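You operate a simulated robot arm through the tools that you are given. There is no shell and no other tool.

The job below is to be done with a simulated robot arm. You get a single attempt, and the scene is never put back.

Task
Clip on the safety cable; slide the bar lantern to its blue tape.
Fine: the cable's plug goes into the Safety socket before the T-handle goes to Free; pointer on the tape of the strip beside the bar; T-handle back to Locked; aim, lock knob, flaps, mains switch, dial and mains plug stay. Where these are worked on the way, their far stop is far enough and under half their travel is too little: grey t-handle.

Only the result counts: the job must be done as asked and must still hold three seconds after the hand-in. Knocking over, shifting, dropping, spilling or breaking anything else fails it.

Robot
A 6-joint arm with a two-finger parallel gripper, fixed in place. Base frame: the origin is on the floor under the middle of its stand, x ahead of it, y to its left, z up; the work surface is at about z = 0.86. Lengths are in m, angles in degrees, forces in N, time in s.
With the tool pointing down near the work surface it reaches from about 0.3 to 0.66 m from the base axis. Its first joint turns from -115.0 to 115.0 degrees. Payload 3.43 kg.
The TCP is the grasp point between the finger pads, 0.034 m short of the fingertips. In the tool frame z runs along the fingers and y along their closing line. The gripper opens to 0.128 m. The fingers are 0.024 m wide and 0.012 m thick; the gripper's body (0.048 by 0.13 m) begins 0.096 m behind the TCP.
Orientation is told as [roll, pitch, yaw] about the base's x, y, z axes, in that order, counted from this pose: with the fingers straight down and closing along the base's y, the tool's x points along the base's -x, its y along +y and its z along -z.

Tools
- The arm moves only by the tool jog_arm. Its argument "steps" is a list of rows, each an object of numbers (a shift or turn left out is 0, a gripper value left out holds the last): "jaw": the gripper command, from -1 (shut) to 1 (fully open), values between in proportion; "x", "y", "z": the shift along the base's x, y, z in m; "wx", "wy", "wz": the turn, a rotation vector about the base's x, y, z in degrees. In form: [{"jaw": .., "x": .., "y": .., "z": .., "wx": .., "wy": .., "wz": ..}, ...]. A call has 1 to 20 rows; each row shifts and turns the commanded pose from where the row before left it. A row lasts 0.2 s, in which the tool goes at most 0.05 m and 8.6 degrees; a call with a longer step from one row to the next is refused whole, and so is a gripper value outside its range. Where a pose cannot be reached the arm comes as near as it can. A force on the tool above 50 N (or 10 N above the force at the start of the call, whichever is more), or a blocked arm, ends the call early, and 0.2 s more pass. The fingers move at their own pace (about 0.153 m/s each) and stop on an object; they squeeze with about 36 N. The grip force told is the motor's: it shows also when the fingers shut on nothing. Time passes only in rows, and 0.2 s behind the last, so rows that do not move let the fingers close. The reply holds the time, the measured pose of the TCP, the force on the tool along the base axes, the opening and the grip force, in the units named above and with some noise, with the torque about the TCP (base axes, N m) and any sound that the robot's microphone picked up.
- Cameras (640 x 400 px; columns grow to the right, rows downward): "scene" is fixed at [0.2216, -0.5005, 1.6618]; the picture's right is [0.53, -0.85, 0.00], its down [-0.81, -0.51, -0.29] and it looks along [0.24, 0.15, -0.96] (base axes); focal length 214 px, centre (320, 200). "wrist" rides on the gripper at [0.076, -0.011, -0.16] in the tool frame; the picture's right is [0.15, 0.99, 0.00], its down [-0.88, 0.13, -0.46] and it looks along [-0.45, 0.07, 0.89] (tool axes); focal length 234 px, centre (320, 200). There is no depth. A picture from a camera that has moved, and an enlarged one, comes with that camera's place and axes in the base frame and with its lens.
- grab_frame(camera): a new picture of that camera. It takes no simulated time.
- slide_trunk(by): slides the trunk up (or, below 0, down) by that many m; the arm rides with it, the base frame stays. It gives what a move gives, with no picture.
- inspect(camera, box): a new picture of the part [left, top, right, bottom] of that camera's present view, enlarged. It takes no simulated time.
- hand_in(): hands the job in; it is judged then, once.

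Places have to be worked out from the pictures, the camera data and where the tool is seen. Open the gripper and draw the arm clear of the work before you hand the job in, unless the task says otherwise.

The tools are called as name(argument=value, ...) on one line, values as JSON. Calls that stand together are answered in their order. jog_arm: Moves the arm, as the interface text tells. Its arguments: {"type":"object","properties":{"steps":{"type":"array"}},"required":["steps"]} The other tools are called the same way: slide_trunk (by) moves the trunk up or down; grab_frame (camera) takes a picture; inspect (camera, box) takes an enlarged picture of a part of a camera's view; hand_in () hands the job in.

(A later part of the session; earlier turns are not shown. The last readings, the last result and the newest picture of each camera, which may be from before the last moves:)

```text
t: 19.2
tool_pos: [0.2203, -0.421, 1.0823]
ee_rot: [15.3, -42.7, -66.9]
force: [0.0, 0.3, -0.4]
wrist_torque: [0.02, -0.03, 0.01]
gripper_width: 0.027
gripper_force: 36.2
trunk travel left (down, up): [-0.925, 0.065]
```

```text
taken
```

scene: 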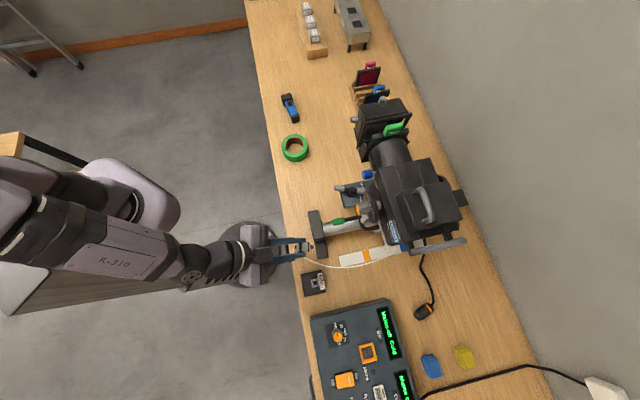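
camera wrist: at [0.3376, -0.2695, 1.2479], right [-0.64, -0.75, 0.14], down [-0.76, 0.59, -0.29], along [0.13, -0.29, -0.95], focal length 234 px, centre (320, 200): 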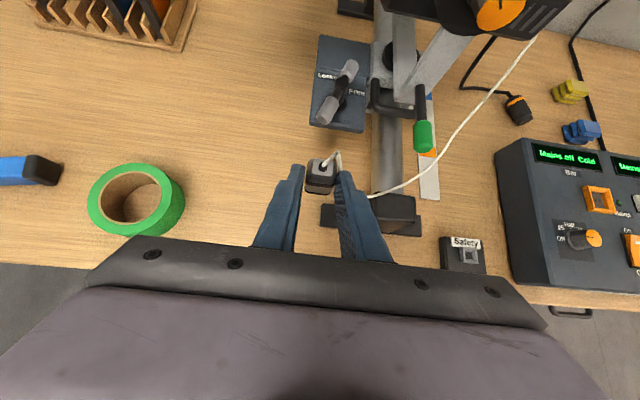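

The cable follows freely and the arm is unrestricted. I keep turning the same way past the original orientation, drifting toward the socket.

jog_arm(steps=[{"x": -0.0063, "y": -0.007, "wx": -4.1, "wy": 4.1, "wz": 5.8}, {"x": -0.0063, "y": -0.007, "wx": -4.1, "wy": 4.1, "wz": 5.8}, {"x": -0.0063, "y": -0.007, "wx": -4.1, "wy": 4.1, "wz": 5.8}, {"x": -0.0063, "y": -0.007, "wx": -4.1, "wy": 4.1, "wz": 5.8}, {"x": -0.0063, "y": -0.007, "wx": -4.1, "wy": 4.1, "wz": 5.8}, {"x": -0.0063, "y": -0.007, "wx": -4.1, "wy": 4.1, "wz": 5.8}, {"x": -0.0063, "y": -0.007, "wx": -4.1, "wy": 4.1, "wz": 5.8}, {"x": -0.0063, "y": -0.007, "wx": -4.1, "wy": 4.1, "wz": 5.8}, {"x": -0.0063, "y": -0.007, "wx": -4.1, "wy": 4.1, "wz": 5.8}, {"x": -0.0063, "y": -0.007, "wx": -4.1, "wy": 4.1, "wz": 5.8}, {"x": -0.0063, "y": -0.007, "wx": -4.1, "wy": 4.1, "wz": 5.8}, {"x": -0.0063, "y": -0.007, "wx": -4.1, "wy": 4.1, "wz": 5.8}])

grab_frame(camera="scene")

```text
t: 21.8
tool_pos: [0.1445, -0.5057, 1.0819]
ee_rot: [-44.7, -5.1, 39.6]
force: [0.1, 0.3, -1.3]
wrist_torque: [0.04, 0.05, 0.01]
gripper_width: 0.0268
gripper_force: 35.9
trunk travel left (down, up): [-0.925, 0.065]
```

```text
taken
```

scene: 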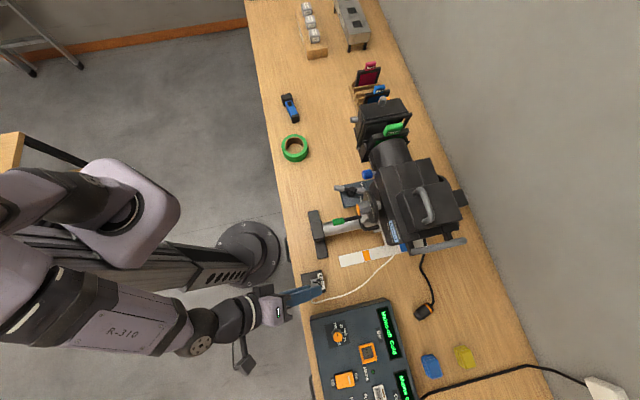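

Position is right over the socket side with no limits met. I finish the remaining ~97° of the turn here.

jog_arm(steps=[{"wx": -4.04, "wy": 4.04, "wz": 5.715}, {"wx": -4.04, "wy": 4.04, "wz": 5.715}, {"wx": -4.04, "wy": 4.04, "wz": 5.715}, {"wx": -4.04, "wy": 4.04, "wz": 5.715}, {"wx": -4.04, "wy": 4.04, "wz": 5.715}, {"wx": -4.04, "wy": 4.04, "wz": 5.715}, {"wx": -4.04, "wy": 4.04, "wz": 5.715}, {"wx": -4.04, "wy": 4.04, "wz": 5.715}, {"wx": -4.04, "wy": 4.04, "wz": 5.715}, {"wx": -4.04, "wy": 4.04, "wz": 5.715}, {"wx": -4.04, "wy": 4.04, "wz": 5.715}, {"wx": -4.04, "wy": 4.04, "wz": 5.715}])

grab_frame(camera="scene")

grab_frame(camera="wrist")

```text
t: 24.4
tool_pos: [0.1442, -0.506, 1.0819]
ee_rot: [-0.4, 45.0, 134.3]
force: [1.0, 0.9, -0.1]
wrist_torque: [0.0, 0.01, 0.0]
gripper_width: 0.0271
gripper_force: 36.5
trunk travel left (down, up): [-0.925, 0.065]
```

```text
taken
```

scene: 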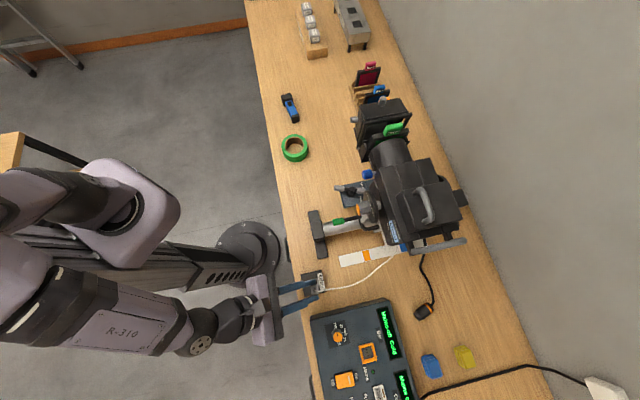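

```text
taken
camera wrist: at [0.1092, -0.4562, 1.2481], right [-0.63, -0.77, 0.1], down [-0.76, 0.58, -0.3], along [0.18, -0.26, -0.95], focal length 234 px, centre (320, 200)
```

wrist: 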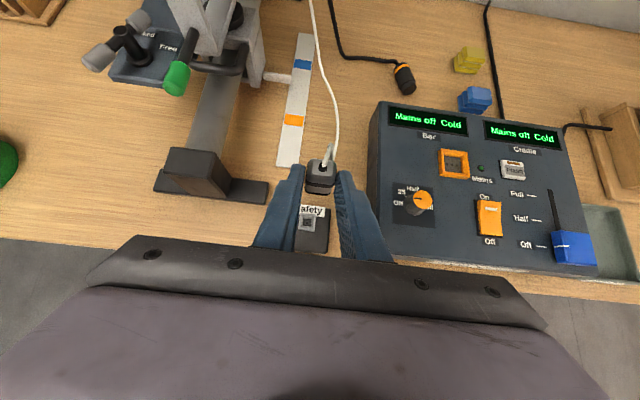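

Orientation is now right ([-0.4, 45.0, 134.3], pin down). I enlarge the plug-and-socket region to measure the remaining offset.

inspect(camera="wrist", box=[270, 140, 370, 260])

inspect(camera="scene", box=[280, 255, 360, 310])

```text
3.33 times, centred on (320, 200) of wrist
camera zoom: at [0.1092, -0.4562, 1.2481], right [-0.63, -0.77, 0.1], down [-0.76, 0.58, -0.3], along [0.18, -0.26, -0.95], focal length 781 px, centre (320, 200)
```

zoom: 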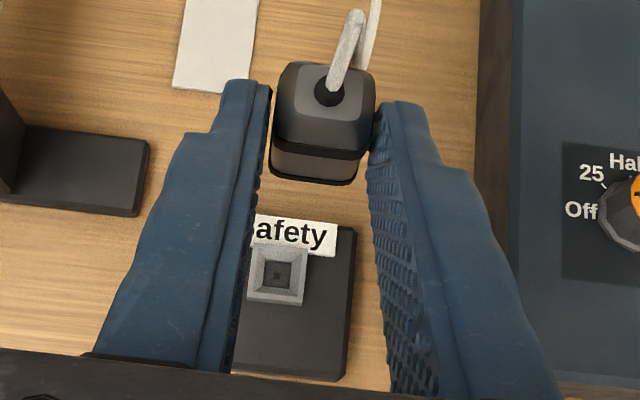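

```text
7.27 times, centred on (320, 282) of scene
camera zoom: at [0.2216, -0.5005, 1.6618], right [0.53, -0.85, 0.0], down [-0.81, -0.51, -0.29], along [0.24, 0.15, -0.96], focal length 1560 px, centre (320, -400)
```

zoom: 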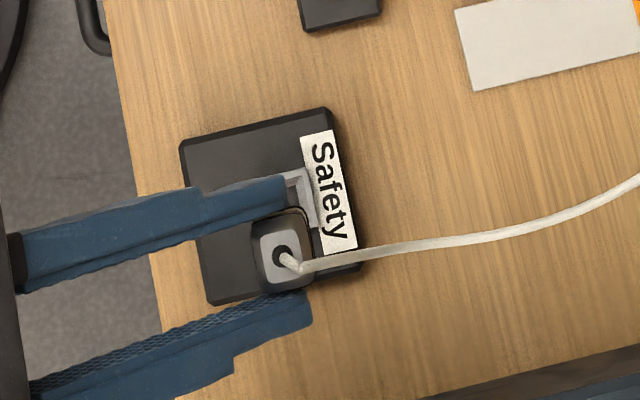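

The plug axis and socket agree within about 2-3 mm by two estimates. I descend to about 15 mm above the rim and measure again.

jog_arm(steps=[{"z": -0.035}, {"z": -0.035}, {"z": -0.03}, {"z": -0.025}])

inspect(camera="wrist", box=[280, 140, 360, 240])

inspect(camera="scene", box=[290, 260, 350, 305])

```text
t: 25.4
tool_pos: [0.1457, -0.5054, 0.9575]
ee_rot: [-0.6, 45.0, 134.0]
force: [0.3, 0.0, -0.8]
wrist_torque: [0.02, 0.02, -0.04]
gripper_width: 0.0269
gripper_force: 35.9
trunk travel left (down, up): [-0.925, 0.065]
```

```text
4.00 times, centred on (320, 190) of wrist
camera zoom: at [0.1095, -0.4565, 1.1226], right [-0.63, -0.77, 0.1], down [-0.75, 0.58, -0.3], along [0.18, -0.26, -0.95], focal length 937 px, centre (320, 240)
```

zoom: 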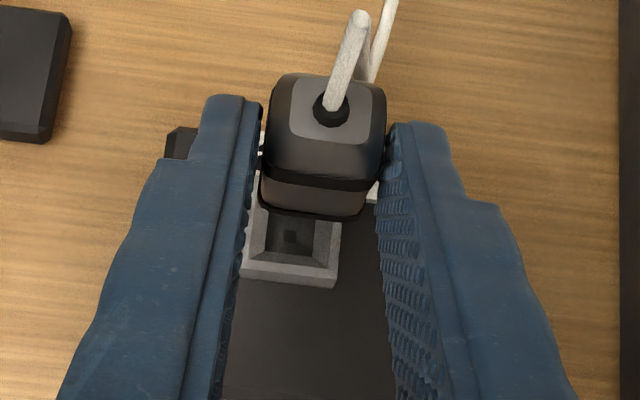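

```text
8.89 times, centred on (320, 282) of scene
camera zoom: at [0.2216, -0.5005, 1.6618], right [0.53, -0.85, 0.0], down [-0.81, -0.51, -0.29], along [0.24, 0.15, -0.96], focal length 1906 px, centre (320, -533)
```

zoom: 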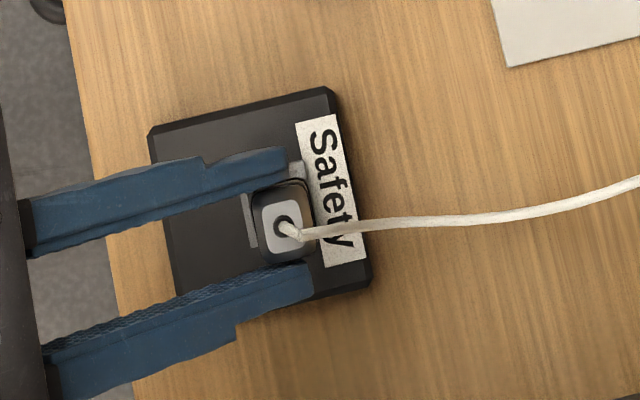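

Both cameras agree the plug is about 3 mm too far out and 2 mm too far to the right (-v) of the socket axis. I correct that and the small tilt, and lower to just above the rim.

jog_arm(steps=[{"x": -0.0006, "y": 0.0034, "wx": -0.29, "wy": 0.31, "wz": 0.18}, {"z": -0.006}, {"z": -0.005}])

inspect(camera="wrist", box=[290, 145, 350, 220])

inspect(camera="scene", box=[300, 265, 340, 295])

```text
t: 26.2
tool_pos: [0.1447, -0.502, 0.9445]
ee_rot: [0.0, 44.9, 134.7]
force: [-0.2, -0.2, -0.2]
wrist_torque: [0.03, 0.01, 0.01]
gripper_width: 0.0271
gripper_force: 36.0
trunk travel left (down, up): [-0.925, 0.065]
```

```text
5.33 times, centred on (320, 182) of wrist
camera zoom: at [0.1094, -0.4523, 1.1118], right [-0.63, -0.77, 0.1], down [-0.76, 0.58, -0.3], along [0.17, -0.27, -0.95], focal length 1249 px, centre (320, 293)
```

zoom: 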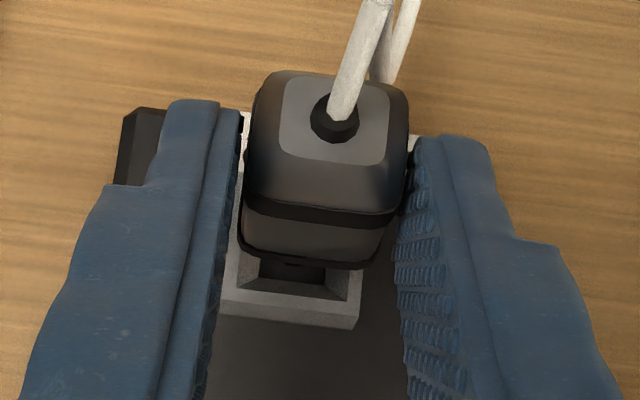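

```text
13.33 times, centred on (320, 280) of scene
camera zoom: at [0.2216, -0.5005, 1.6618], right [0.53, -0.85, 0.0], down [-0.81, -0.51, -0.29], along [0.24, 0.15, -0.96], focal length 2860 px, centre (320, -867)
```

zoom: 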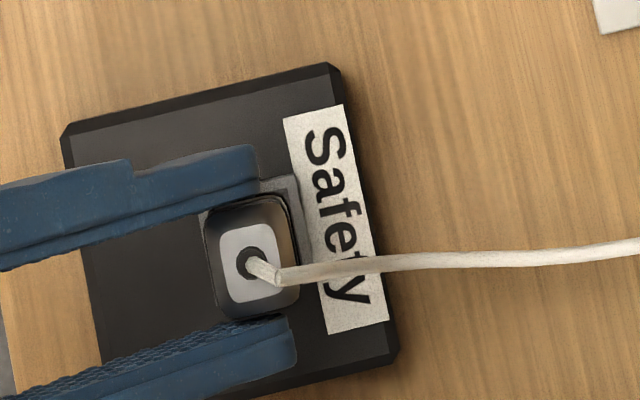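

The offset is now within about 1 mm by both cameras. I nudge slightly and lower into the socket in small steps, watching force and sound.

jog_arm(steps=[{"x": 0.0001, "y": 0.0006, "z": -0.003}, {"z": -0.003}, {"z": -0.003}])

```text
t: 27.0
tool_pos: [0.1448, -0.5018, 0.9373]
ee_rot: [0.0, 44.9, 134.7]
force: [-0.4, -0.9, -0.9]
wrist_torque: [0.02, 0.03, -0.04]
gripper_width: 0.0266
gripper_force: 35.5
trunk travel left (down, up): [-0.925, 0.065]
```

No contact force yet. I continue down in 2 mm steps.

jog_arm(steps=[{"z": -0.002}, {"z": -0.002}, {"z": -0.002}])

```text
t: 27.8
tool_pos: [0.1436, -0.5022, 0.9321]
ee_rot: [0.1, 45.2, 134.9]
force: [-1.9, 2.6, 11.9]
wrist_torque: [0.62, 0.49, 0.02]
gripper_width: 0.027
gripper_force: 36.4
trunk travel left (down, up): [-0.925, 0.065]
```

Contact: 12 N upward at TCP z 0.932. I look at how the pin sits.

inspect(camera="wrist", box=[290, 145, 350, 220])

inspect(camera="scene", box=[300, 265, 340, 295])

```text
5.33 times, centred on (320, 182) of wrist
camera zoom: at [0.109, -0.4508, 1.0986], right [-0.63, -0.77, 0.11], down [-0.76, 0.58, -0.3], along [0.17, -0.27, -0.95], focal length 1249 px, centre (320, 293)
```

zoom: 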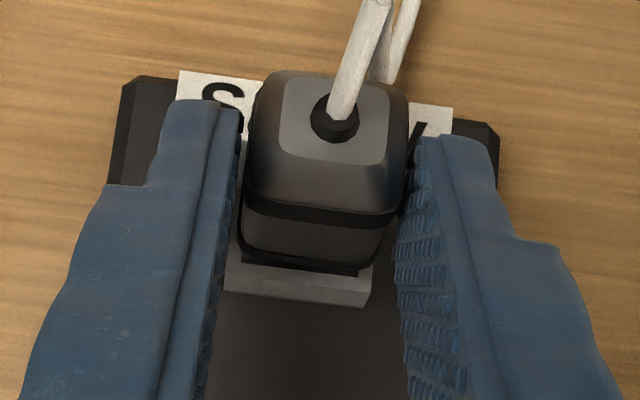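

```text
13.33 times, centred on (320, 280) of scene
camera zoom: at [0.2216, -0.5005, 1.6618], right [0.53, -0.85, 0.0], down [-0.81, -0.51, -0.29], along [0.24, 0.15, -0.96], focal length 2860 px, centre (320, -867)
```

zoom: 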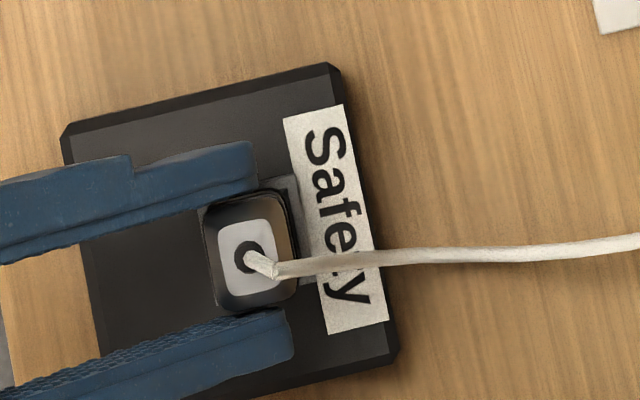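

The lateral reaction pushes the plug inward (-u), so the pin bears on the outer funnel wall. I shift about 1.5 mm inward and 0.5 mm to +v, then press on.

jog_arm(steps=[{"x": -0.0007, "y": 0.0014}, {"z": -0.0015}, {"z": -0.0015}])

```text
t: 28.6
tool_pos: [0.1444, -0.5016, 0.9319]
ee_rot: [0.4, 45.7, 135.0]
force: [2.5, -2.4, 28.0]
wrist_torque: [0.04, -0.14, -0.01]
gripper_width: 0.027
gripper_force: 36.1
trunk travel left (down, up): [-0.925, 0.065]
```

No further descent and 28 N now. I check whether the pin is in the hole or caught on an edge.

inspect(camera="wrist", box=[290, 145, 350, 220])

inspect(camera="scene", box=[300, 265, 340, 295])

```text
5.33 times, centred on (320, 182) of wrist
camera zoom: at [0.1083, -0.4496, 1.0978], right [-0.63, -0.77, 0.11], down [-0.76, 0.58, -0.31], along [0.18, -0.28, -0.94], focal length 1249 px, centre (320, 293)
```

zoom: 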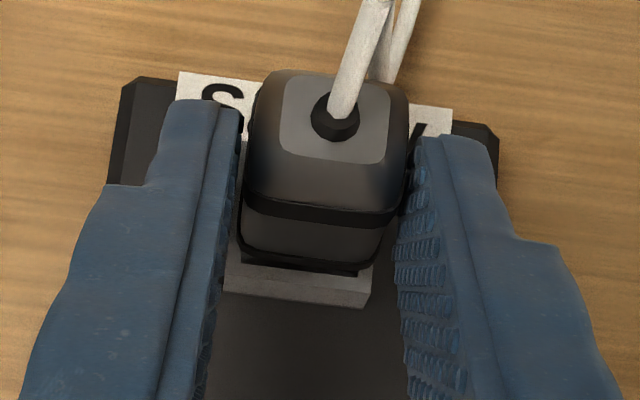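

```text
13.33 times, centred on (320, 280) of scene
camera zoom: at [0.2216, -0.5005, 1.6618], right [0.53, -0.85, 0.0], down [-0.81, -0.51, -0.29], along [0.24, 0.15, -0.96], focal length 2860 px, centre (320, -867)
```

zoom: 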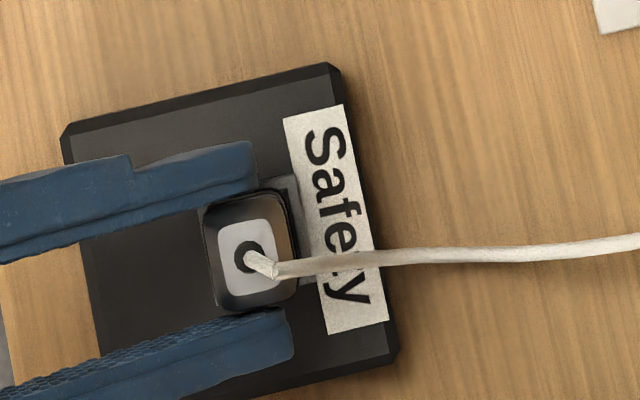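

The plug sits squarely on the socket with its front nearly at the rim; no click has been heard. I press a little harder in steps, as a clip would need some push.

jog_arm(steps=[{"z": -0.0015}, {}])

```text
t: 29.2
tool_pos: [0.1447, -0.5009, 0.9309]
ee_rot: [0.4, 45.8, 135.0]
force: [0.7, -2.5, 32.4]
wrist_torque: [-0.31, -0.5, -0.02]
gripper_width: 0.0269
gripper_force: 36.1
trunk travel left (down, up): [-0.925, 0.065]
```

Force rises with almost no travel. I zoom tighter on the joint between plug and rim to judge the remaining gap.

inspect(camera="wrist", box=[298, 180, 338, 205])

inspect(camera="scene", box=[310, 275, 326, 287])

```text
16.00 times, centred on (318, 192) of wrist
camera zoom: at [0.1078, -0.4492, 1.097], right [-0.63, -0.77, 0.11], down [-0.76, 0.57, -0.31], along [0.18, -0.28, -0.94], focal length 3747 px, centre (352, 320)
```

zoom: 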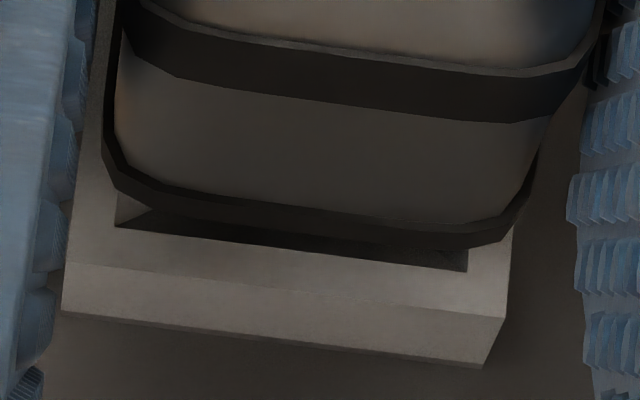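

```text
16.00 times, centred on (318, 281) of scene
camera zoom: at [0.2216, -0.5005, 1.6618], right [0.53, -0.85, 0.0], down [-0.81, -0.51, -0.29], along [0.24, 0.15, -0.96], focal length 3432 px, centre (352, -1096)
```

zoom: 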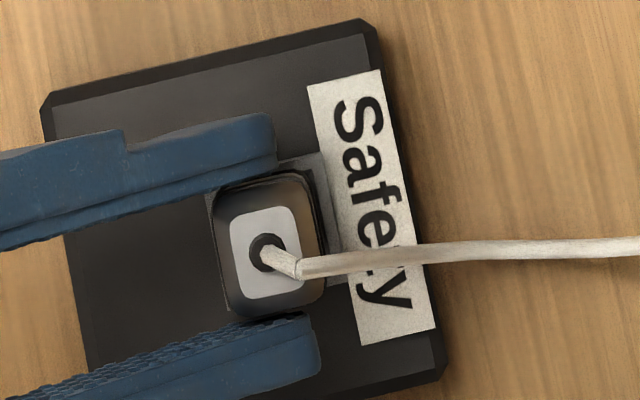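

The enlarged view shows the front band almost at the rim, the plug turned about 1.7° clockwise and roughly 1.3 mm too far toward -v relative to the rim. I ease the pressure, correct both, and press again.

jog_arm(steps=[{"z": 0.004}, {"x": 0.0008, "y": 0.0008, "wz": 1.5}, {}])

inspect(camera="wrist", box=[298, 180, 338, 205])

```text
t: 30.0
tool_pos: [0.144, -0.5012, 0.9318]
ee_rot: [0.1, 45.3, 136.3]
force: [0.0, -12.1, 13.5]
wrist_torque: [-0.7, -0.4, -0.72]
gripper_width: 0.0271
gripper_force: 36.3
trunk travel left (down, up): [-0.925, 0.065]
```

```text
16.00 times, centred on (318, 192) of wrist
camera zoom: at [0.1071, -0.4517, 1.0975], right [-0.61, -0.78, 0.1], down [-0.77, 0.56, -0.3], along [0.18, -0.27, -0.95], focal length 3747 px, centre (352, 320)
```

zoom: 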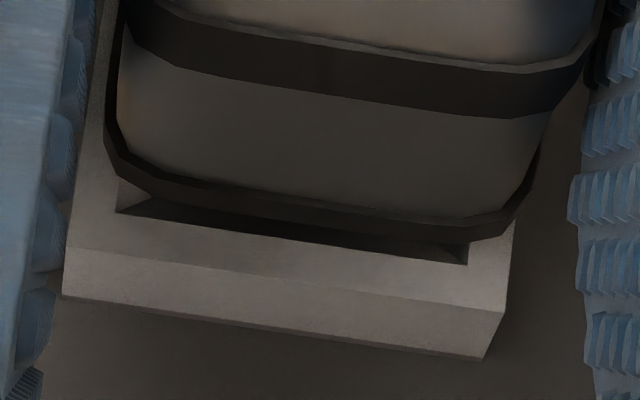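

The lateral force jumped to 12 N with a yaw torque, so the pin is already held inside the square hole; my shift was wrong. I undo it, relieve the side load, then press harder straight down.

jog_arm(steps=[{"x": 0.0, "y": -0.0014, "wz": -1.3}, {}])

```text
t: 30.6
tool_pos: [0.1443, -0.5015, 0.9307]
ee_rot: [0.0, 45.1, 135.1]
force: [-1.3, -7.8, 15.1]
wrist_torque: [-0.5, -0.23, -0.07]
gripper_width: 0.0269
gripper_force: 36.1
trunk travel left (down, up): [-0.925, 0.065]
```

Yaw is relieved; a side force of -7.8 N in y remains. I give way in that direction a bit more.

jog_arm(steps=[{"y": -0.001}, {}])

```text
t: 31.2
tool_pos: [0.1431, -0.5017, 0.9291]
ee_rot: [0.1, 45.2, 134.9]
force: [-1.7, -4.9, 15.2]
wrist_torque: [-0.43, -0.25, -0.14]
gripper_width: 0.0273
gripper_force: 35.8
trunk travel left (down, up): [-0.925, 0.065]
```

The tool sank from 0.9318 to 0.9291, so aligning helps. I give way a little more and press down gently.

jog_arm(steps=[{"x": -0.0002, "y": -0.0007}, {"z": -0.0015}, {}])

```text
t: 32.0
tool_pos: [0.1436, -0.5009, 0.9307]
ee_rot: [0.1, 45.4, 135.0]
force: [-1.3, 1.0, 25.2]
wrist_torque: [0.1, 0.01, -0.07]
gripper_width: 0.0269
gripper_force: 36.0
trunk travel left (down, up): [-0.925, 0.065]
```

Side forces are now near zero with 25 N down. I press harder in steps toward the limit, looking for a click.

jog_arm(steps=[{"z": -0.001}, {"z": -0.001}, {}])

```text
t: 32.8
tool_pos: [0.1428, -0.5013, 0.9312]
ee_rot: [0.2, 45.6, 135.1]
force: [-2.3, 4.0, 31.1]
wrist_torque: [-0.1, -0.23, -0.02]
gripper_width: 0.0267
gripper_force: 36.4
trunk travel left (down, up): [-0.925, 0.065]
```

Still no progress at 31 N. I take a very close scene view to check whether the plug is tilted in the jaws.

inspect(camera="scene", box=[312, 275, 322, 283])

inspect(camera="wrist", box=[298, 150, 348, 205])

```text
16.00 times, centred on (317, 279) of scene
camera zoom: at [0.2216, -0.5005, 1.6618], right [0.53, -0.85, 0.0], down [-0.81, -0.51, -0.29], along [0.24, 0.15, -0.96], focal length 3432 px, centre (368, -1064)
```

zoom: 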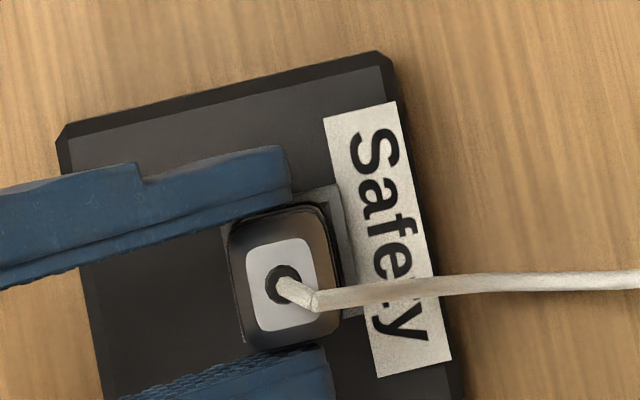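

```text
7.27 times, centred on (323, 178) of wrist
camera zoom: at [0.1078, -0.45, 1.0964], right [-0.63, -0.77, 0.11], down [-0.76, 0.57, -0.31], along [0.18, -0.27, -0.95], focal length 1703 px, centre (298, 364)
```

zoom: 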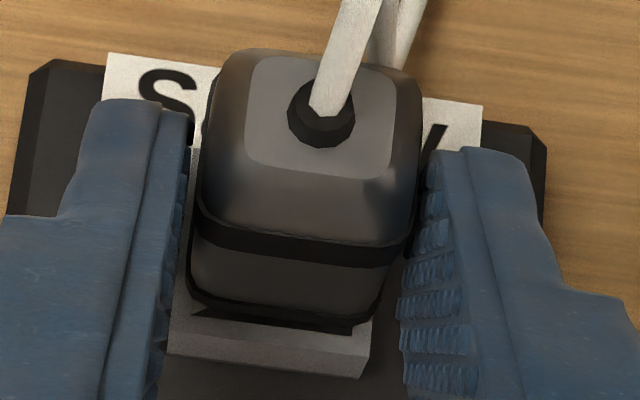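

The body turns out to be flatter than I assumed (about 20 mm deep by 25 mm wide), so the plug is upright and centred within a millimetre; its front is about 3 mm above the rim. I balance the side load and press harder.

jog_arm(steps=[{"x": -0.0004, "y": 0.0004, "z": -0.001}, {"z": -0.001}, {"z": -0.001}, {}])

```text
t: 33.8
tool_pos: [0.1448, -0.502, 0.9275]
ee_rot: [0.3, 45.7, 135.1]
force: [-1.2, 1.2, 33.0]
wrist_torque: [-0.18, -0.61, -0.14]
gripper_width: 0.0269
gripper_force: 35.8
trunk travel left (down, up): [-0.925, 0.065]
```

The tool went down about 3 mm while the force hardly rose; either the pin sank in or the plug slid in the jaws. I look.

inspect(camera="wrist", box=[298, 150, 348, 205])

inspect(camera="wrist", box=[298, 180, 338, 205])

```text
7.27 times, centred on (323, 178) of wrist
camera zoom: at [0.1076, -0.4497, 1.0939], right [-0.63, -0.77, 0.11], down [-0.76, 0.57, -0.31], along [0.18, -0.28, -0.94], focal length 1703 px, centre (298, 364)
```

zoom: 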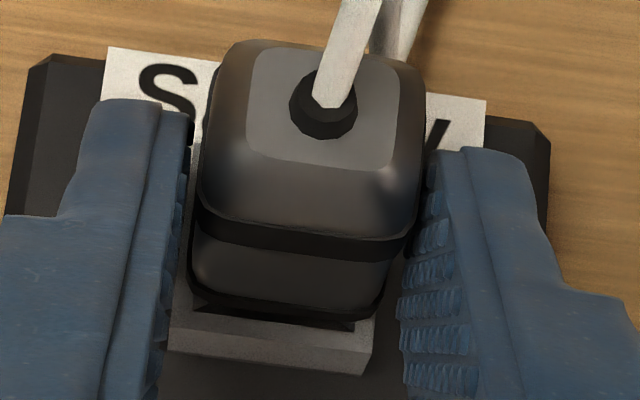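

```text
16.00 times, centred on (318, 192) of wrist
camera zoom: at [0.1076, -0.4497, 1.0939], right [-0.63, -0.77, 0.11], down [-0.76, 0.57, -0.31], along [0.18, -0.28, -0.94], focal length 3747 px, centre (352, 320)
```

zoom: 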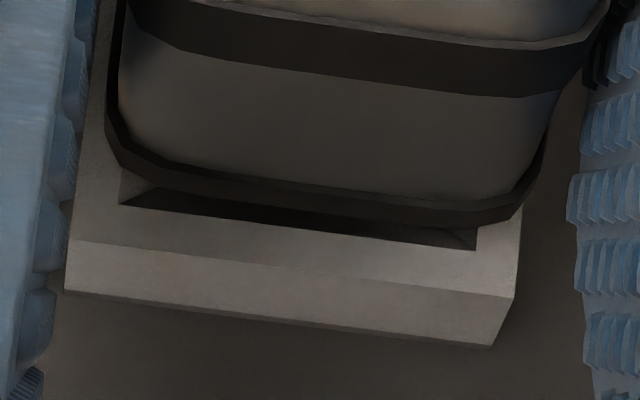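

The plug slid about 2 mm in the pads rather than sinking, so it is on a hard stop. I lift it off and look into the socket closely to understand the hole.

jog_arm(steps=[{"z": 0.01}, {"z": 0.03}, {"z": 0.04}])

inspect(camera="wrist", box=[290, 195, 350, 240])

inspect(camera="scene", box=[305, 270, 333, 290])

```text
t: 34.6
tool_pos: [0.145, -0.4994, 1.003]
ee_rot: [-0.2, 44.8, 134.7]
force: [0.2, 0.3, -0.4]
wrist_torque: [-0.02, -0.02, -0.01]
gripper_width: 0.0269
gripper_force: 36.0
trunk travel left (down, up): [-0.925, 0.065]
```

```text
8.89 times, centred on (320, 218) of wrist
camera zoom: at [0.1089, -0.451, 1.1696], right [-0.63, -0.77, 0.1], down [-0.76, 0.58, -0.3], along [0.17, -0.26, -0.95], focal length 2082 px, centre (320, 44)
```

zoom: 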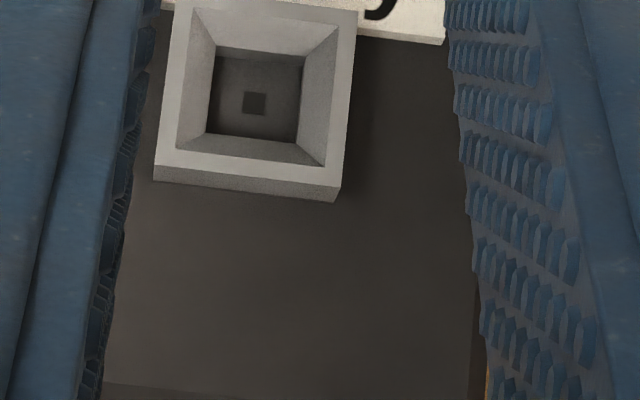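

```text
16.00 times, centred on (319, 280) of scene
camera zoom: at [0.2216, -0.5005, 1.6618], right [0.53, -0.85, 0.0], down [-0.81, -0.51, -0.29], along [0.24, 0.15, -0.96], focal length 3432 px, centre (336, -1080)
```

zoom: 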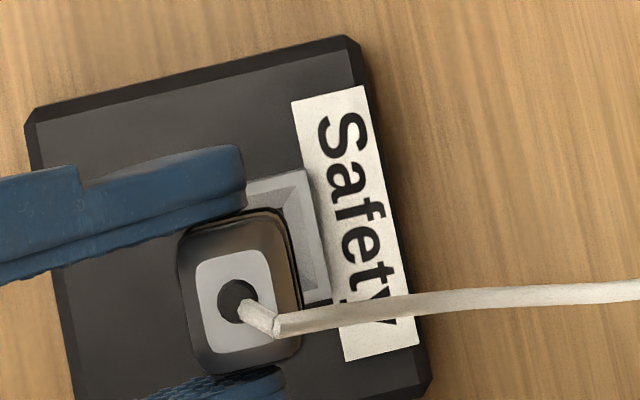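

Now the socket is clear: opening about 21 mm, throat about 13 mm, floor about 9 mm below the rim, while the pin is about 9 mm. So the pin may simply have reached the floor. I look at the plug in the jaws to fix its axis relative to the camera.

inspect(camera="wrist", box=[295, 145, 350, 200])

inspect(camera="wrist", box=[290, 150, 350, 240])

```text
7.27 times, centred on (322, 172) of wrist
camera zoom: at [0.1089, -0.451, 1.1696], right [-0.63, -0.77, 0.1], down [-0.76, 0.58, -0.3], along [0.17, -0.26, -0.95], focal length 1703 px, centre (302, 400)
```

zoom: 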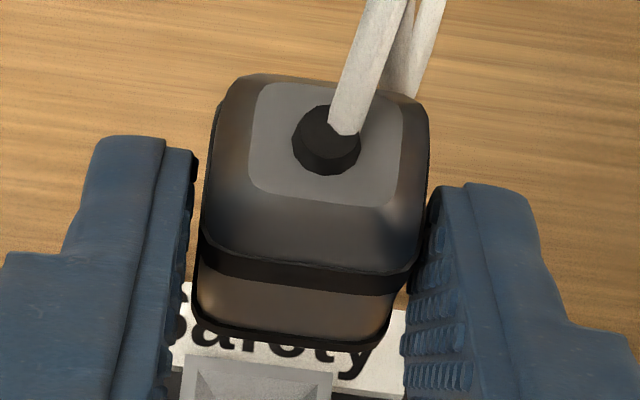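

```text
4.44 times, centred on (320, 195) of wrist
camera zoom: at [0.1089, -0.451, 1.1696], right [-0.63, -0.77, 0.1], down [-0.76, 0.58, -0.3], along [0.17, -0.26, -0.95], focal length 1041 px, centre (320, 222)
```

zoom: 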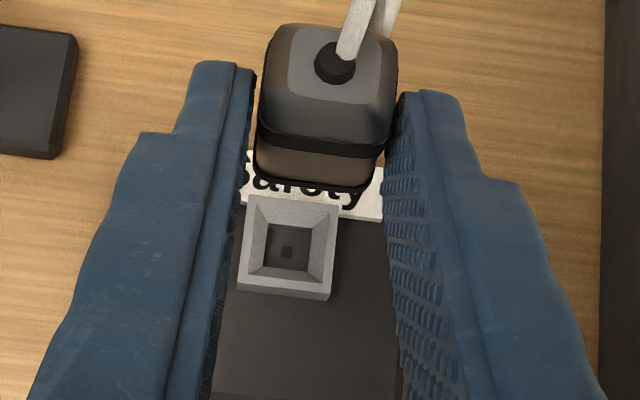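

In the tool frame, plug axis and socket agree to about 1 mm, within the roughly 2 mm clearance, so I go down again and will probe sideways at light force to learn whether the pin is inside the throat.

jog_arm(steps=[{"x": 0.0006, "y": -0.0006, "z": -0.03}, {"z": -0.03}, {"z": -0.008}, {}])

```text
t: 35.6
tool_pos: [0.1453, -0.5018, 0.9359]
ee_rot: [-0.1, 45.0, 134.9]
force: [0.5, 0.1, -0.6]
wrist_torque: [0.01, -0.03, -0.02]
gripper_width: 0.0268
gripper_force: 36.2
trunk travel left (down, up): [-0.925, 0.065]
```

No contact at 0.936. I step down and watch for the contact height.

jog_arm(steps=[{"z": -0.002}, {"z": -0.002}, {}])

jog_arm(steps=[{"z": -0.002}, {}])

```text
t: 36.4
tool_pos: [0.1448, -0.5025, 0.9316]
ee_rot: [-0.2, 45.0, 134.9]
force: [0.6, 0.6, -0.1]
wrist_torque: [0.04, 0.04, -0.01]
gripper_width: 0.0267
gripper_force: 35.6
trunk travel left (down, up): [-0.925, 0.065]
```

```text
t: 37.0
tool_pos: [0.1437, -0.5025, 0.9299]
ee_rot: [-0.1, 45.1, 135.0]
force: [0.6, 0.8, 5.4]
wrist_torque: [0.28, 0.14, -0.01]
gripper_width: 0.027
gripper_force: 36.5
trunk travel left (down, up): [-0.925, 0.065]
```

Light contact (5 N) at 0.930. I probe sideways: +v first, then back.

jog_arm(steps=[{"x": 0.0011, "y": 0.0011}, {}])

jog_arm(steps=[{"x": -0.0022, "y": -0.0022}, {}])

```text
t: 37.6
tool_pos: [0.1441, -0.5025, 0.9313]
ee_rot: [0.1, 45.2, 134.9]
force: [-3.2, -5.0, 7.0]
wrist_torque: [-0.04, 0.1, -0.06]
gripper_width: 0.0267
gripper_force: 36.0
trunk travel left (down, up): [-0.925, 0.065]
```

```text
t: 38.2
tool_pos: [0.1447, -0.503, 0.9304]
ee_rot: [0.0, 45.2, 135.1]
force: [4.1, 0.9, 10.7]
wrist_torque: [-0.08, -0.29, 0.0]
gripper_width: 0.0268
gripper_force: 36.2
trunk travel left (down, up): [-0.925, 0.065]
```

The pin resists sideways both ways. I push a bit further in -v to see whether it is a wall or just friction.

jog_arm(steps=[{"x": -0.0011, "y": -0.0011}, {}])

jog_arm(steps=[{"x": -0.0011, "y": -0.0011}, {}])

inspect(camera="wrist", box=[298, 180, 338, 205])

```text
t: 38.8
tool_pos: [0.1438, -0.5028, 0.9307]
ee_rot: [0.0, 45.2, 135.1]
force: [10.1, 5.9, 11.0]
wrist_torque: [0.03, -0.46, 0.13]
gripper_width: 0.027
gripper_force: 36.1
trunk travel left (down, up): [-0.925, 0.065]
```

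```text
t: 39.4
tool_pos: [0.143, -0.5034, 0.9313]
ee_rot: [0.0, 45.2, 135.0]
force: [16.2, 11.1, 9.8]
wrist_torque: [0.21, -0.43, 0.25]
gripper_width: 0.0269
gripper_force: 35.8
trunk travel left (down, up): [-0.925, 0.065]
```

```text
16.00 times, centred on (318, 192) of wrist
camera zoom: at [0.1085, -0.4528, 1.0971], right [-0.62, -0.77, 0.1], down [-0.76, 0.57, -0.3], along [0.18, -0.27, -0.95], focal length 3747 px, centre (352, 320)
```

zoom: 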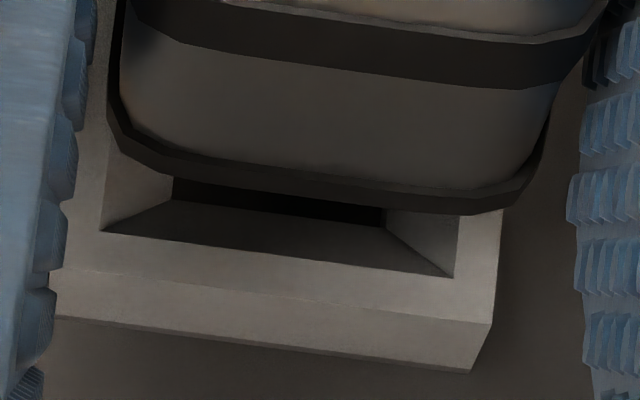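

That is a real wall (19 N sideways at 10 N down), so the pin is in the funnel/throat region with about 1 mm of play in v centred near -0.6 mm. I return to that centre and probe along u the same way.

jog_arm(steps=[{"x": 0.0029, "y": 0.0029}, {}])

jog_arm(steps=[{"x": 0.0011, "y": -0.0011}, {}])

jog_arm(steps=[{"x": -0.0022, "y": 0.0022}, {}])

jog_arm(steps=[{"x": -0.0011, "y": 0.0011}, {}])

```text
t: 40.0
tool_pos: [0.1434, -0.5046, 0.9309]
ee_rot: [0.1, 45.1, 134.9]
force: [8.2, 3.8, 6.8]
wrist_torque: [-0.02, -0.42, 0.23]
gripper_width: 0.0267
gripper_force: 36.0
trunk travel left (down, up): [-0.925, 0.065]
```

```text
t: 40.6
tool_pos: [0.1439, -0.5033, 0.9319]
ee_rot: [0.1, 44.9, 134.7]
force: [1.0, 6.9, 8.5]
wrist_torque: [0.02, -0.21, 0.06]
gripper_width: 0.0267
gripper_force: 36.0
trunk travel left (down, up): [-0.925, 0.065]
```

```text
t: 41.2
tool_pos: [0.1439, -0.5028, 0.931]
ee_rot: [0.2, 45.3, 135.0]
force: [9.2, -4.0, 6.1]
wrist_torque: [-0.03, -0.32, -0.04]
gripper_width: 0.0268
gripper_force: 35.9
trunk travel left (down, up): [-0.925, 0.065]
```

```text
t: 41.8
tool_pos: [0.1427, -0.5018, 0.9308]
ee_rot: [0.1, 45.1, 135.0]
force: [15.0, -11.8, 6.3]
wrist_torque: [-0.03, -0.14, -0.01]
gripper_width: 0.0267
gripper_force: 36.0
trunk travel left (down, up): [-0.925, 0.065]
```

The pin has only about 1 mm of play in both directions, so it is in the square hole; the question is whether it is bottomed. As a height reference I'll lift out, shift 30 mm inward and touch the pin lightly on the box top (about level with the hole floor).

jog_arm(steps=[{"x": 0.0016, "y": -0.0016, "z": 0.005}, {"z": 0.02}, {"x": -0.0106, "y": 0.0106}, {"x": -0.0106, "y": 0.0106}, {"z": -0.015}, {"z": -0.004}, {}])

jog_arm(steps=[{"z": -0.002}, {}])

jog_arm(steps=[{"z": -0.002}, {}])

```text
t: 43.4
tool_pos: [0.1211, -0.481, 0.934]
ee_rot: [-0.1, 44.9, 135.0]
force: [0.0, 0.3, -0.1]
wrist_torque: [0.01, 0.03, -0.03]
gripper_width: 0.0266
gripper_force: 35.8
trunk travel left (down, up): [-0.925, 0.065]
```

```text
t: 44.0
tool_pos: [0.122, -0.4826, 0.9325]
ee_rot: [0.0, 45.1, 134.9]
force: [-0.4, 0.1, -0.4]
wrist_torque: [-0.01, -0.01, 0.01]
gripper_width: 0.0267
gripper_force: 36.5
trunk travel left (down, up): [-0.925, 0.065]
```

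```text
t: 44.6
tool_pos: [0.1214, -0.4816, 0.9317]
ee_rot: [0.1, 45.0, 134.9]
force: [0.3, -0.4, 0.0]
wrist_torque: [-0.02, 0.0, -0.01]
gripper_width: 0.0268
gripper_force: 35.9
trunk travel left (down, up): [-0.925, 0.065]
```

No contact yet at 0.931. I continue in 2 mm steps.

jog_arm(steps=[{"z": -0.002}, {}])

jog_arm(steps=[{"z": -0.002}, {}])

jog_arm(steps=[{"z": -0.002}, {}])

```text
t: 45.2
tool_pos: [0.1218, -0.4815, 0.9294]
ee_rot: [-0.1, 45.0, 135.0]
force: [0.5, 0.9, -1.0]
wrist_torque: [0.02, -0.01, -0.04]
gripper_width: 0.0269
gripper_force: 36.3
trunk travel left (down, up): [-0.925, 0.065]
```

```text
t: 45.8
tool_pos: [0.1218, -0.4809, 0.9272]
ee_rot: [-0.1, 45.0, 134.9]
force: [0.4, 0.5, -0.4]
wrist_torque: [0.03, 0.03, 0.02]
gripper_width: 0.027
gripper_force: 36.3
trunk travel left (down, up): [-0.925, 0.065]
```

```text
t: 46.4
tool_pos: [0.1223, -0.4816, 0.9264]
ee_rot: [0.0, 45.2, 135.0]
force: [-0.6, 1.3, 10.4]
wrist_torque: [-0.05, -0.18, 0.05]
gripper_width: 0.0268
gripper_force: 36.0
trunk travel left (down, up): [-0.925, 0.065]
```

The box top is touched at TCP 0.9265, about 4 mm lower than in the hole, so the pin is caught in the throat rather than bottomed. The contact torque (+v) hints that the plug is tilted, tip outward, and jams. I lift off, go back over the socket and measure the plug's tilt from close-ups.

jog_arm(steps=[{"z": 0.02}, {"x": 0.0106, "y": -0.0106, "z": 0.03}, {"x": 0.0106, "y": -0.0106, "z": 0.025}, {}])

inspect(camera="wrist", box=[300, 150, 340, 175])

inspect(camera="wrist", box=[300, 170, 340, 195])

inspect(camera="scene", box=[306, 275, 332, 293])

```text
t: 47.4
tool_pos: [0.1419, -0.5036, 1.0006]
ee_rot: [-0.2, 45.0, 134.9]
force: [-0.2, -1.0, -0.1]
wrist_torque: [0.01, -0.01, -0.03]
gripper_width: 0.0269
gripper_force: 36.5
trunk travel left (down, up): [-0.925, 0.065]
```

```text
16.00 times, centred on (320, 162) of wrist
camera zoom: at [0.1076, -0.4527, 1.167], right [-0.63, -0.77, 0.1], down [-0.76, 0.58, -0.3], along [0.17, -0.27, -0.95], focal length 3747 px, centre (320, 800)
```

zoom: 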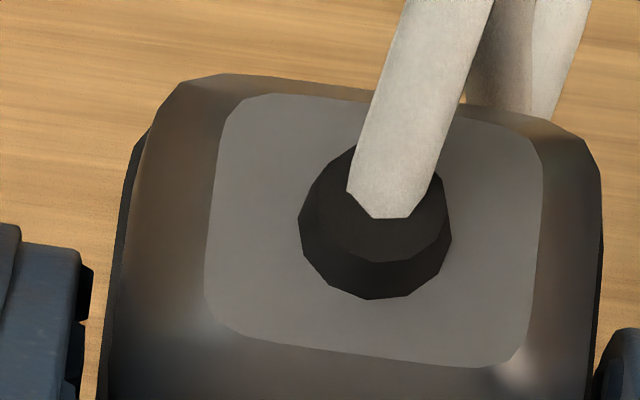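

```text
16.00 times, centred on (320, 182) of wrist
camera zoom: at [0.1076, -0.4527, 1.167], right [-0.63, -0.77, 0.1], down [-0.76, 0.58, -0.3], along [0.17, -0.27, -0.95], focal length 3747 px, centre (320, 480)
```

zoom: 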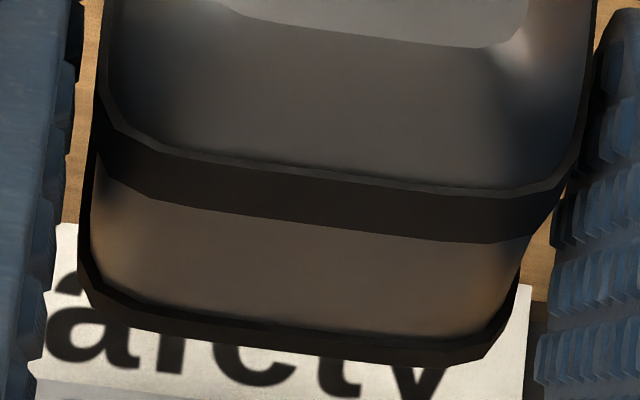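

```text
16.00 times, centred on (319, 284) of scene
camera zoom: at [0.2216, -0.5005, 1.6618], right [0.53, -0.85, 0.0], down [-0.81, -0.51, -0.29], along [0.24, 0.15, -0.96], focal length 3432 px, centre (336, -1144)
```

zoom: 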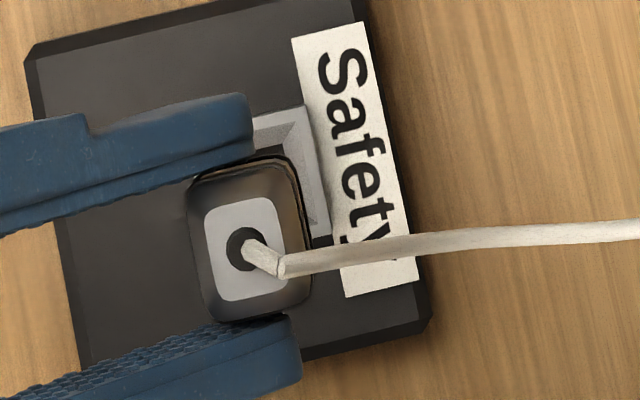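

From the close-ups the plug is tilted about 2° tip-outward and its tip is about 1.8 mm outward and 1 mm toward -v of the socket axis. I look once more into the hole at full zoom from here before correcting.

inspect(camera="wrist", box=[294, 192, 334, 217])

```text
16.00 times, centred on (314, 204) of wrist
camera zoom: at [0.1076, -0.4527, 1.167], right [-0.63, -0.77, 0.1], down [-0.76, 0.58, -0.3], along [0.17, -0.27, -0.95], focal length 3747 px, centre (416, 128)
```

zoom: 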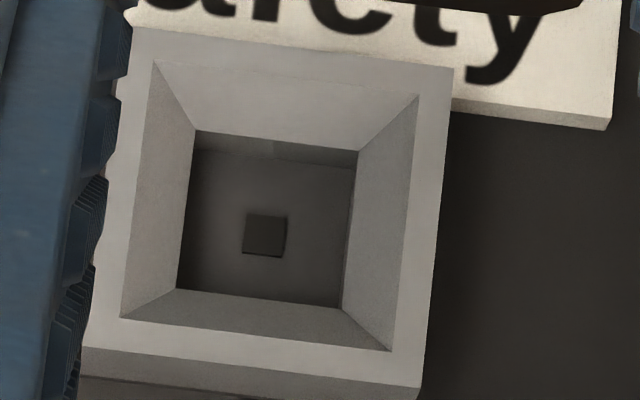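

The hole is clear: throat 13.0 mm, floor 9.7 mm below the rim, so a 10 mm pin has 1.5 mm clearance each side. Measured in the same camera frame the tip now sits about 1.2 mm outward and 2.4 mm toward -v with a 2° tilt. I correct pitch by 2° and shift accordingly, then re-measure.

jog_arm(steps=[{"x": 0.0021, "y": 0.0013, "wx": 1.414, "wy": 1.414}, {}])

inspect(camera="wrist", box=[294, 192, 334, 217])

inspect(camera="wrist", box=[300, 170, 340, 195])

inspect(camera="wrist", box=[300, 150, 340, 175])

```text
t: 48.0
tool_pos: [0.1445, -0.5019, 0.9999]
ee_rot: [0.1, 43.1, 134.9]
force: [-0.3, 0.6, -0.4]
wrist_torque: [-0.04, -0.03, -0.02]
gripper_width: 0.0269
gripper_force: 35.9
trunk travel left (down, up): [-0.925, 0.065]
```

```text
16.00 times, centred on (314, 204) of wrist
camera zoom: at [0.1137, -0.4554, 1.1687], right [-0.63, -0.77, 0.1], down [-0.77, 0.58, -0.27], along [0.15, -0.24, -0.96], focal length 3747 px, centre (416, 128)
```

zoom: 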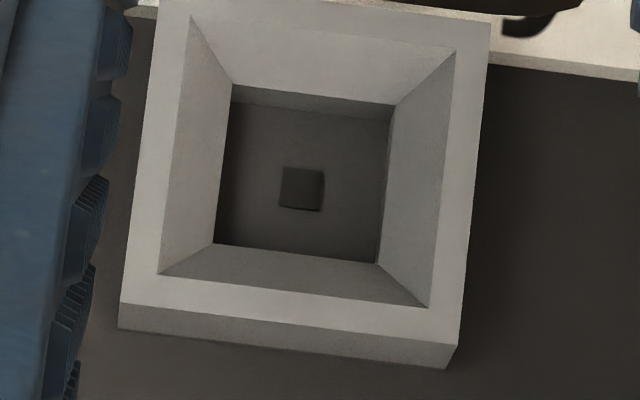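

```text
16.00 times, centred on (320, 182) of wrist
camera zoom: at [0.1137, -0.4554, 1.1687], right [-0.63, -0.77, 0.1], down [-0.77, 0.58, -0.27], along [0.15, -0.24, -0.96], focal length 3747 px, centre (320, 480)
```

zoom: 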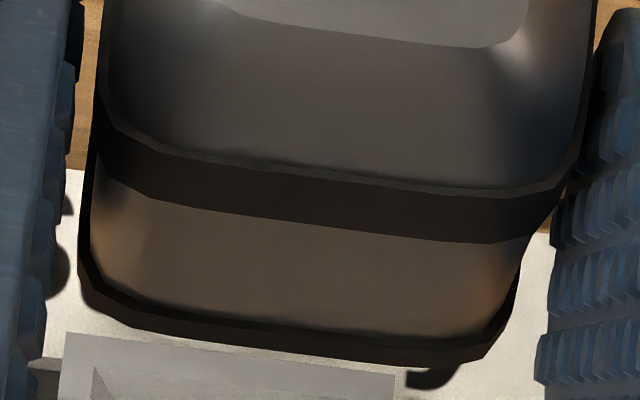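

```text
16.00 times, centred on (320, 162) of wrist
camera zoom: at [0.1137, -0.4554, 1.1687], right [-0.63, -0.77, 0.1], down [-0.77, 0.58, -0.27], along [0.15, -0.24, -0.96], focal length 3747 px, centre (320, 800)
```

zoom: 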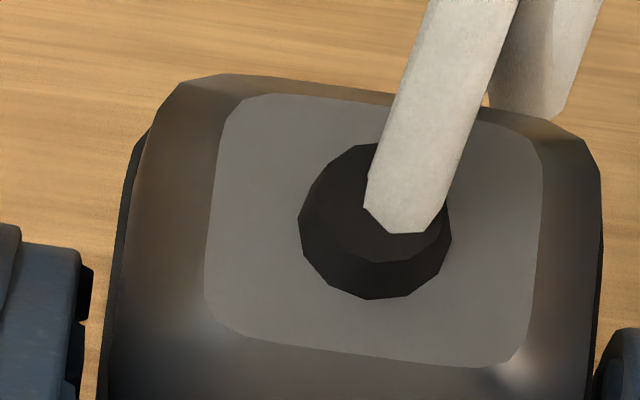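

With the same-frame measurement the tip is now within about 0.5 mm of the socket axis in both directions and the plug is upright within about 1°. I descend again.

jog_arm(steps=[{"z": -0.03}, {"z": -0.025}, {"z": -0.008}, {}])

jog_arm(steps=[{"z": -0.003}, {}])

jog_arm(steps=[{"z": -0.002}, {}])

```text
t: 49.0
tool_pos: [0.1463, -0.5017, 0.9384]
ee_rot: [0.0, 43.0, 134.9]
force: [0.3, 0.1, 0.9]
wrist_torque: [0.01, 0.0, -0.02]
gripper_width: 0.0268
gripper_force: 36.0
trunk travel left (down, up): [-0.925, 0.065]
```

```text
t: 49.6
tool_pos: [0.1453, -0.5019, 0.9349]
ee_rot: [-0.1, 43.1, 134.9]
force: [0.2, 0.6, -1.8]
wrist_torque: [0.02, 0.01, 0.03]
gripper_width: 0.0268
gripper_force: 36.6
trunk travel left (down, up): [-0.925, 0.065]
```

```text
t: 50.2
tool_pos: [0.1451, -0.5011, 0.9326]
ee_rot: [-0.1, 43.1, 134.9]
force: [0.1, -0.7, -1.4]
wrist_torque: [0.0, 0.01, -0.01]
gripper_width: 0.0268
gripper_force: 35.8
trunk travel left (down, up): [-0.925, 0.065]
```

Still no contact at 0.9326, where tip should be at the throat. I continue gently.

jog_arm(steps=[{"z": -0.002}, {}])

jog_arm(steps=[{"z": -0.002}, {}])

```text
t: 50.8
tool_pos: [0.1458, -0.5017, 0.9303]
ee_rot: [-0.1, 43.0, 134.9]
force: [-0.4, 0.4, -0.4]
wrist_torque: [-0.02, 0.01, -0.03]
gripper_width: 0.0266
gripper_force: 35.7
trunk travel left (down, up): [-0.925, 0.065]
```

```text
t: 51.4
tool_pos: [0.1453, -0.5009, 0.928]
ee_rot: [0.0, 43.1, 134.9]
force: [-0.2, -0.1, 2.5]
wrist_torque: [0.03, 0.04, 0.03]
gripper_width: 0.0269
gripper_force: 35.7
trunk travel left (down, up): [-0.925, 0.065]
```

Deeper than before with hardly any force (2.5 N). I keep going.

jog_arm(steps=[{"z": -0.002}, {}])

inspect(camera="wrist", box=[298, 180, 338, 205])

```text
t: 52.0
tool_pos: [0.1452, -0.5008, 0.9287]
ee_rot: [0.1, 43.3, 135.0]
force: [0.2, 1.9, 14.9]
wrist_torque: [0.35, 0.15, 0.09]
gripper_width: 0.0267
gripper_force: 35.7
trunk travel left (down, up): [-0.925, 0.065]
```

```text
16.00 times, centred on (318, 192) of wrist
camera zoom: at [0.1142, -0.4544, 1.097], right [-0.62, -0.77, 0.1], down [-0.77, 0.58, -0.27], along [0.15, -0.25, -0.96], focal length 3747 px, centre (352, 320)
```

zoom: 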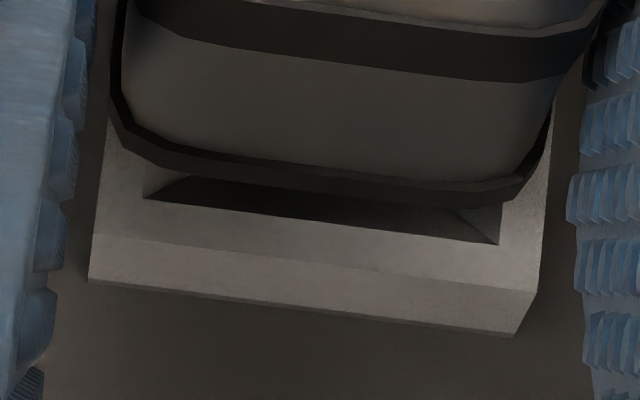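

The pin is now bottomed: tip at about 0.878, level with the hole floor, 3 mm deeper than before. I press briefly a bit harder to make sure it is seated.

jog_arm(steps=[{"z": -0.0015}, {"z": -0.001}, {}])

```text
t: 52.8
tool_pos: [0.1455, -0.5015, 0.9273]
ee_rot: [0.2, 43.6, 135.2]
force: [-0.2, 0.3, 31.0]
wrist_torque: [0.03, -0.3, 0.0]
gripper_width: 0.027
gripper_force: 36.4
trunk travel left (down, up): [-0.925, 0.065]
```

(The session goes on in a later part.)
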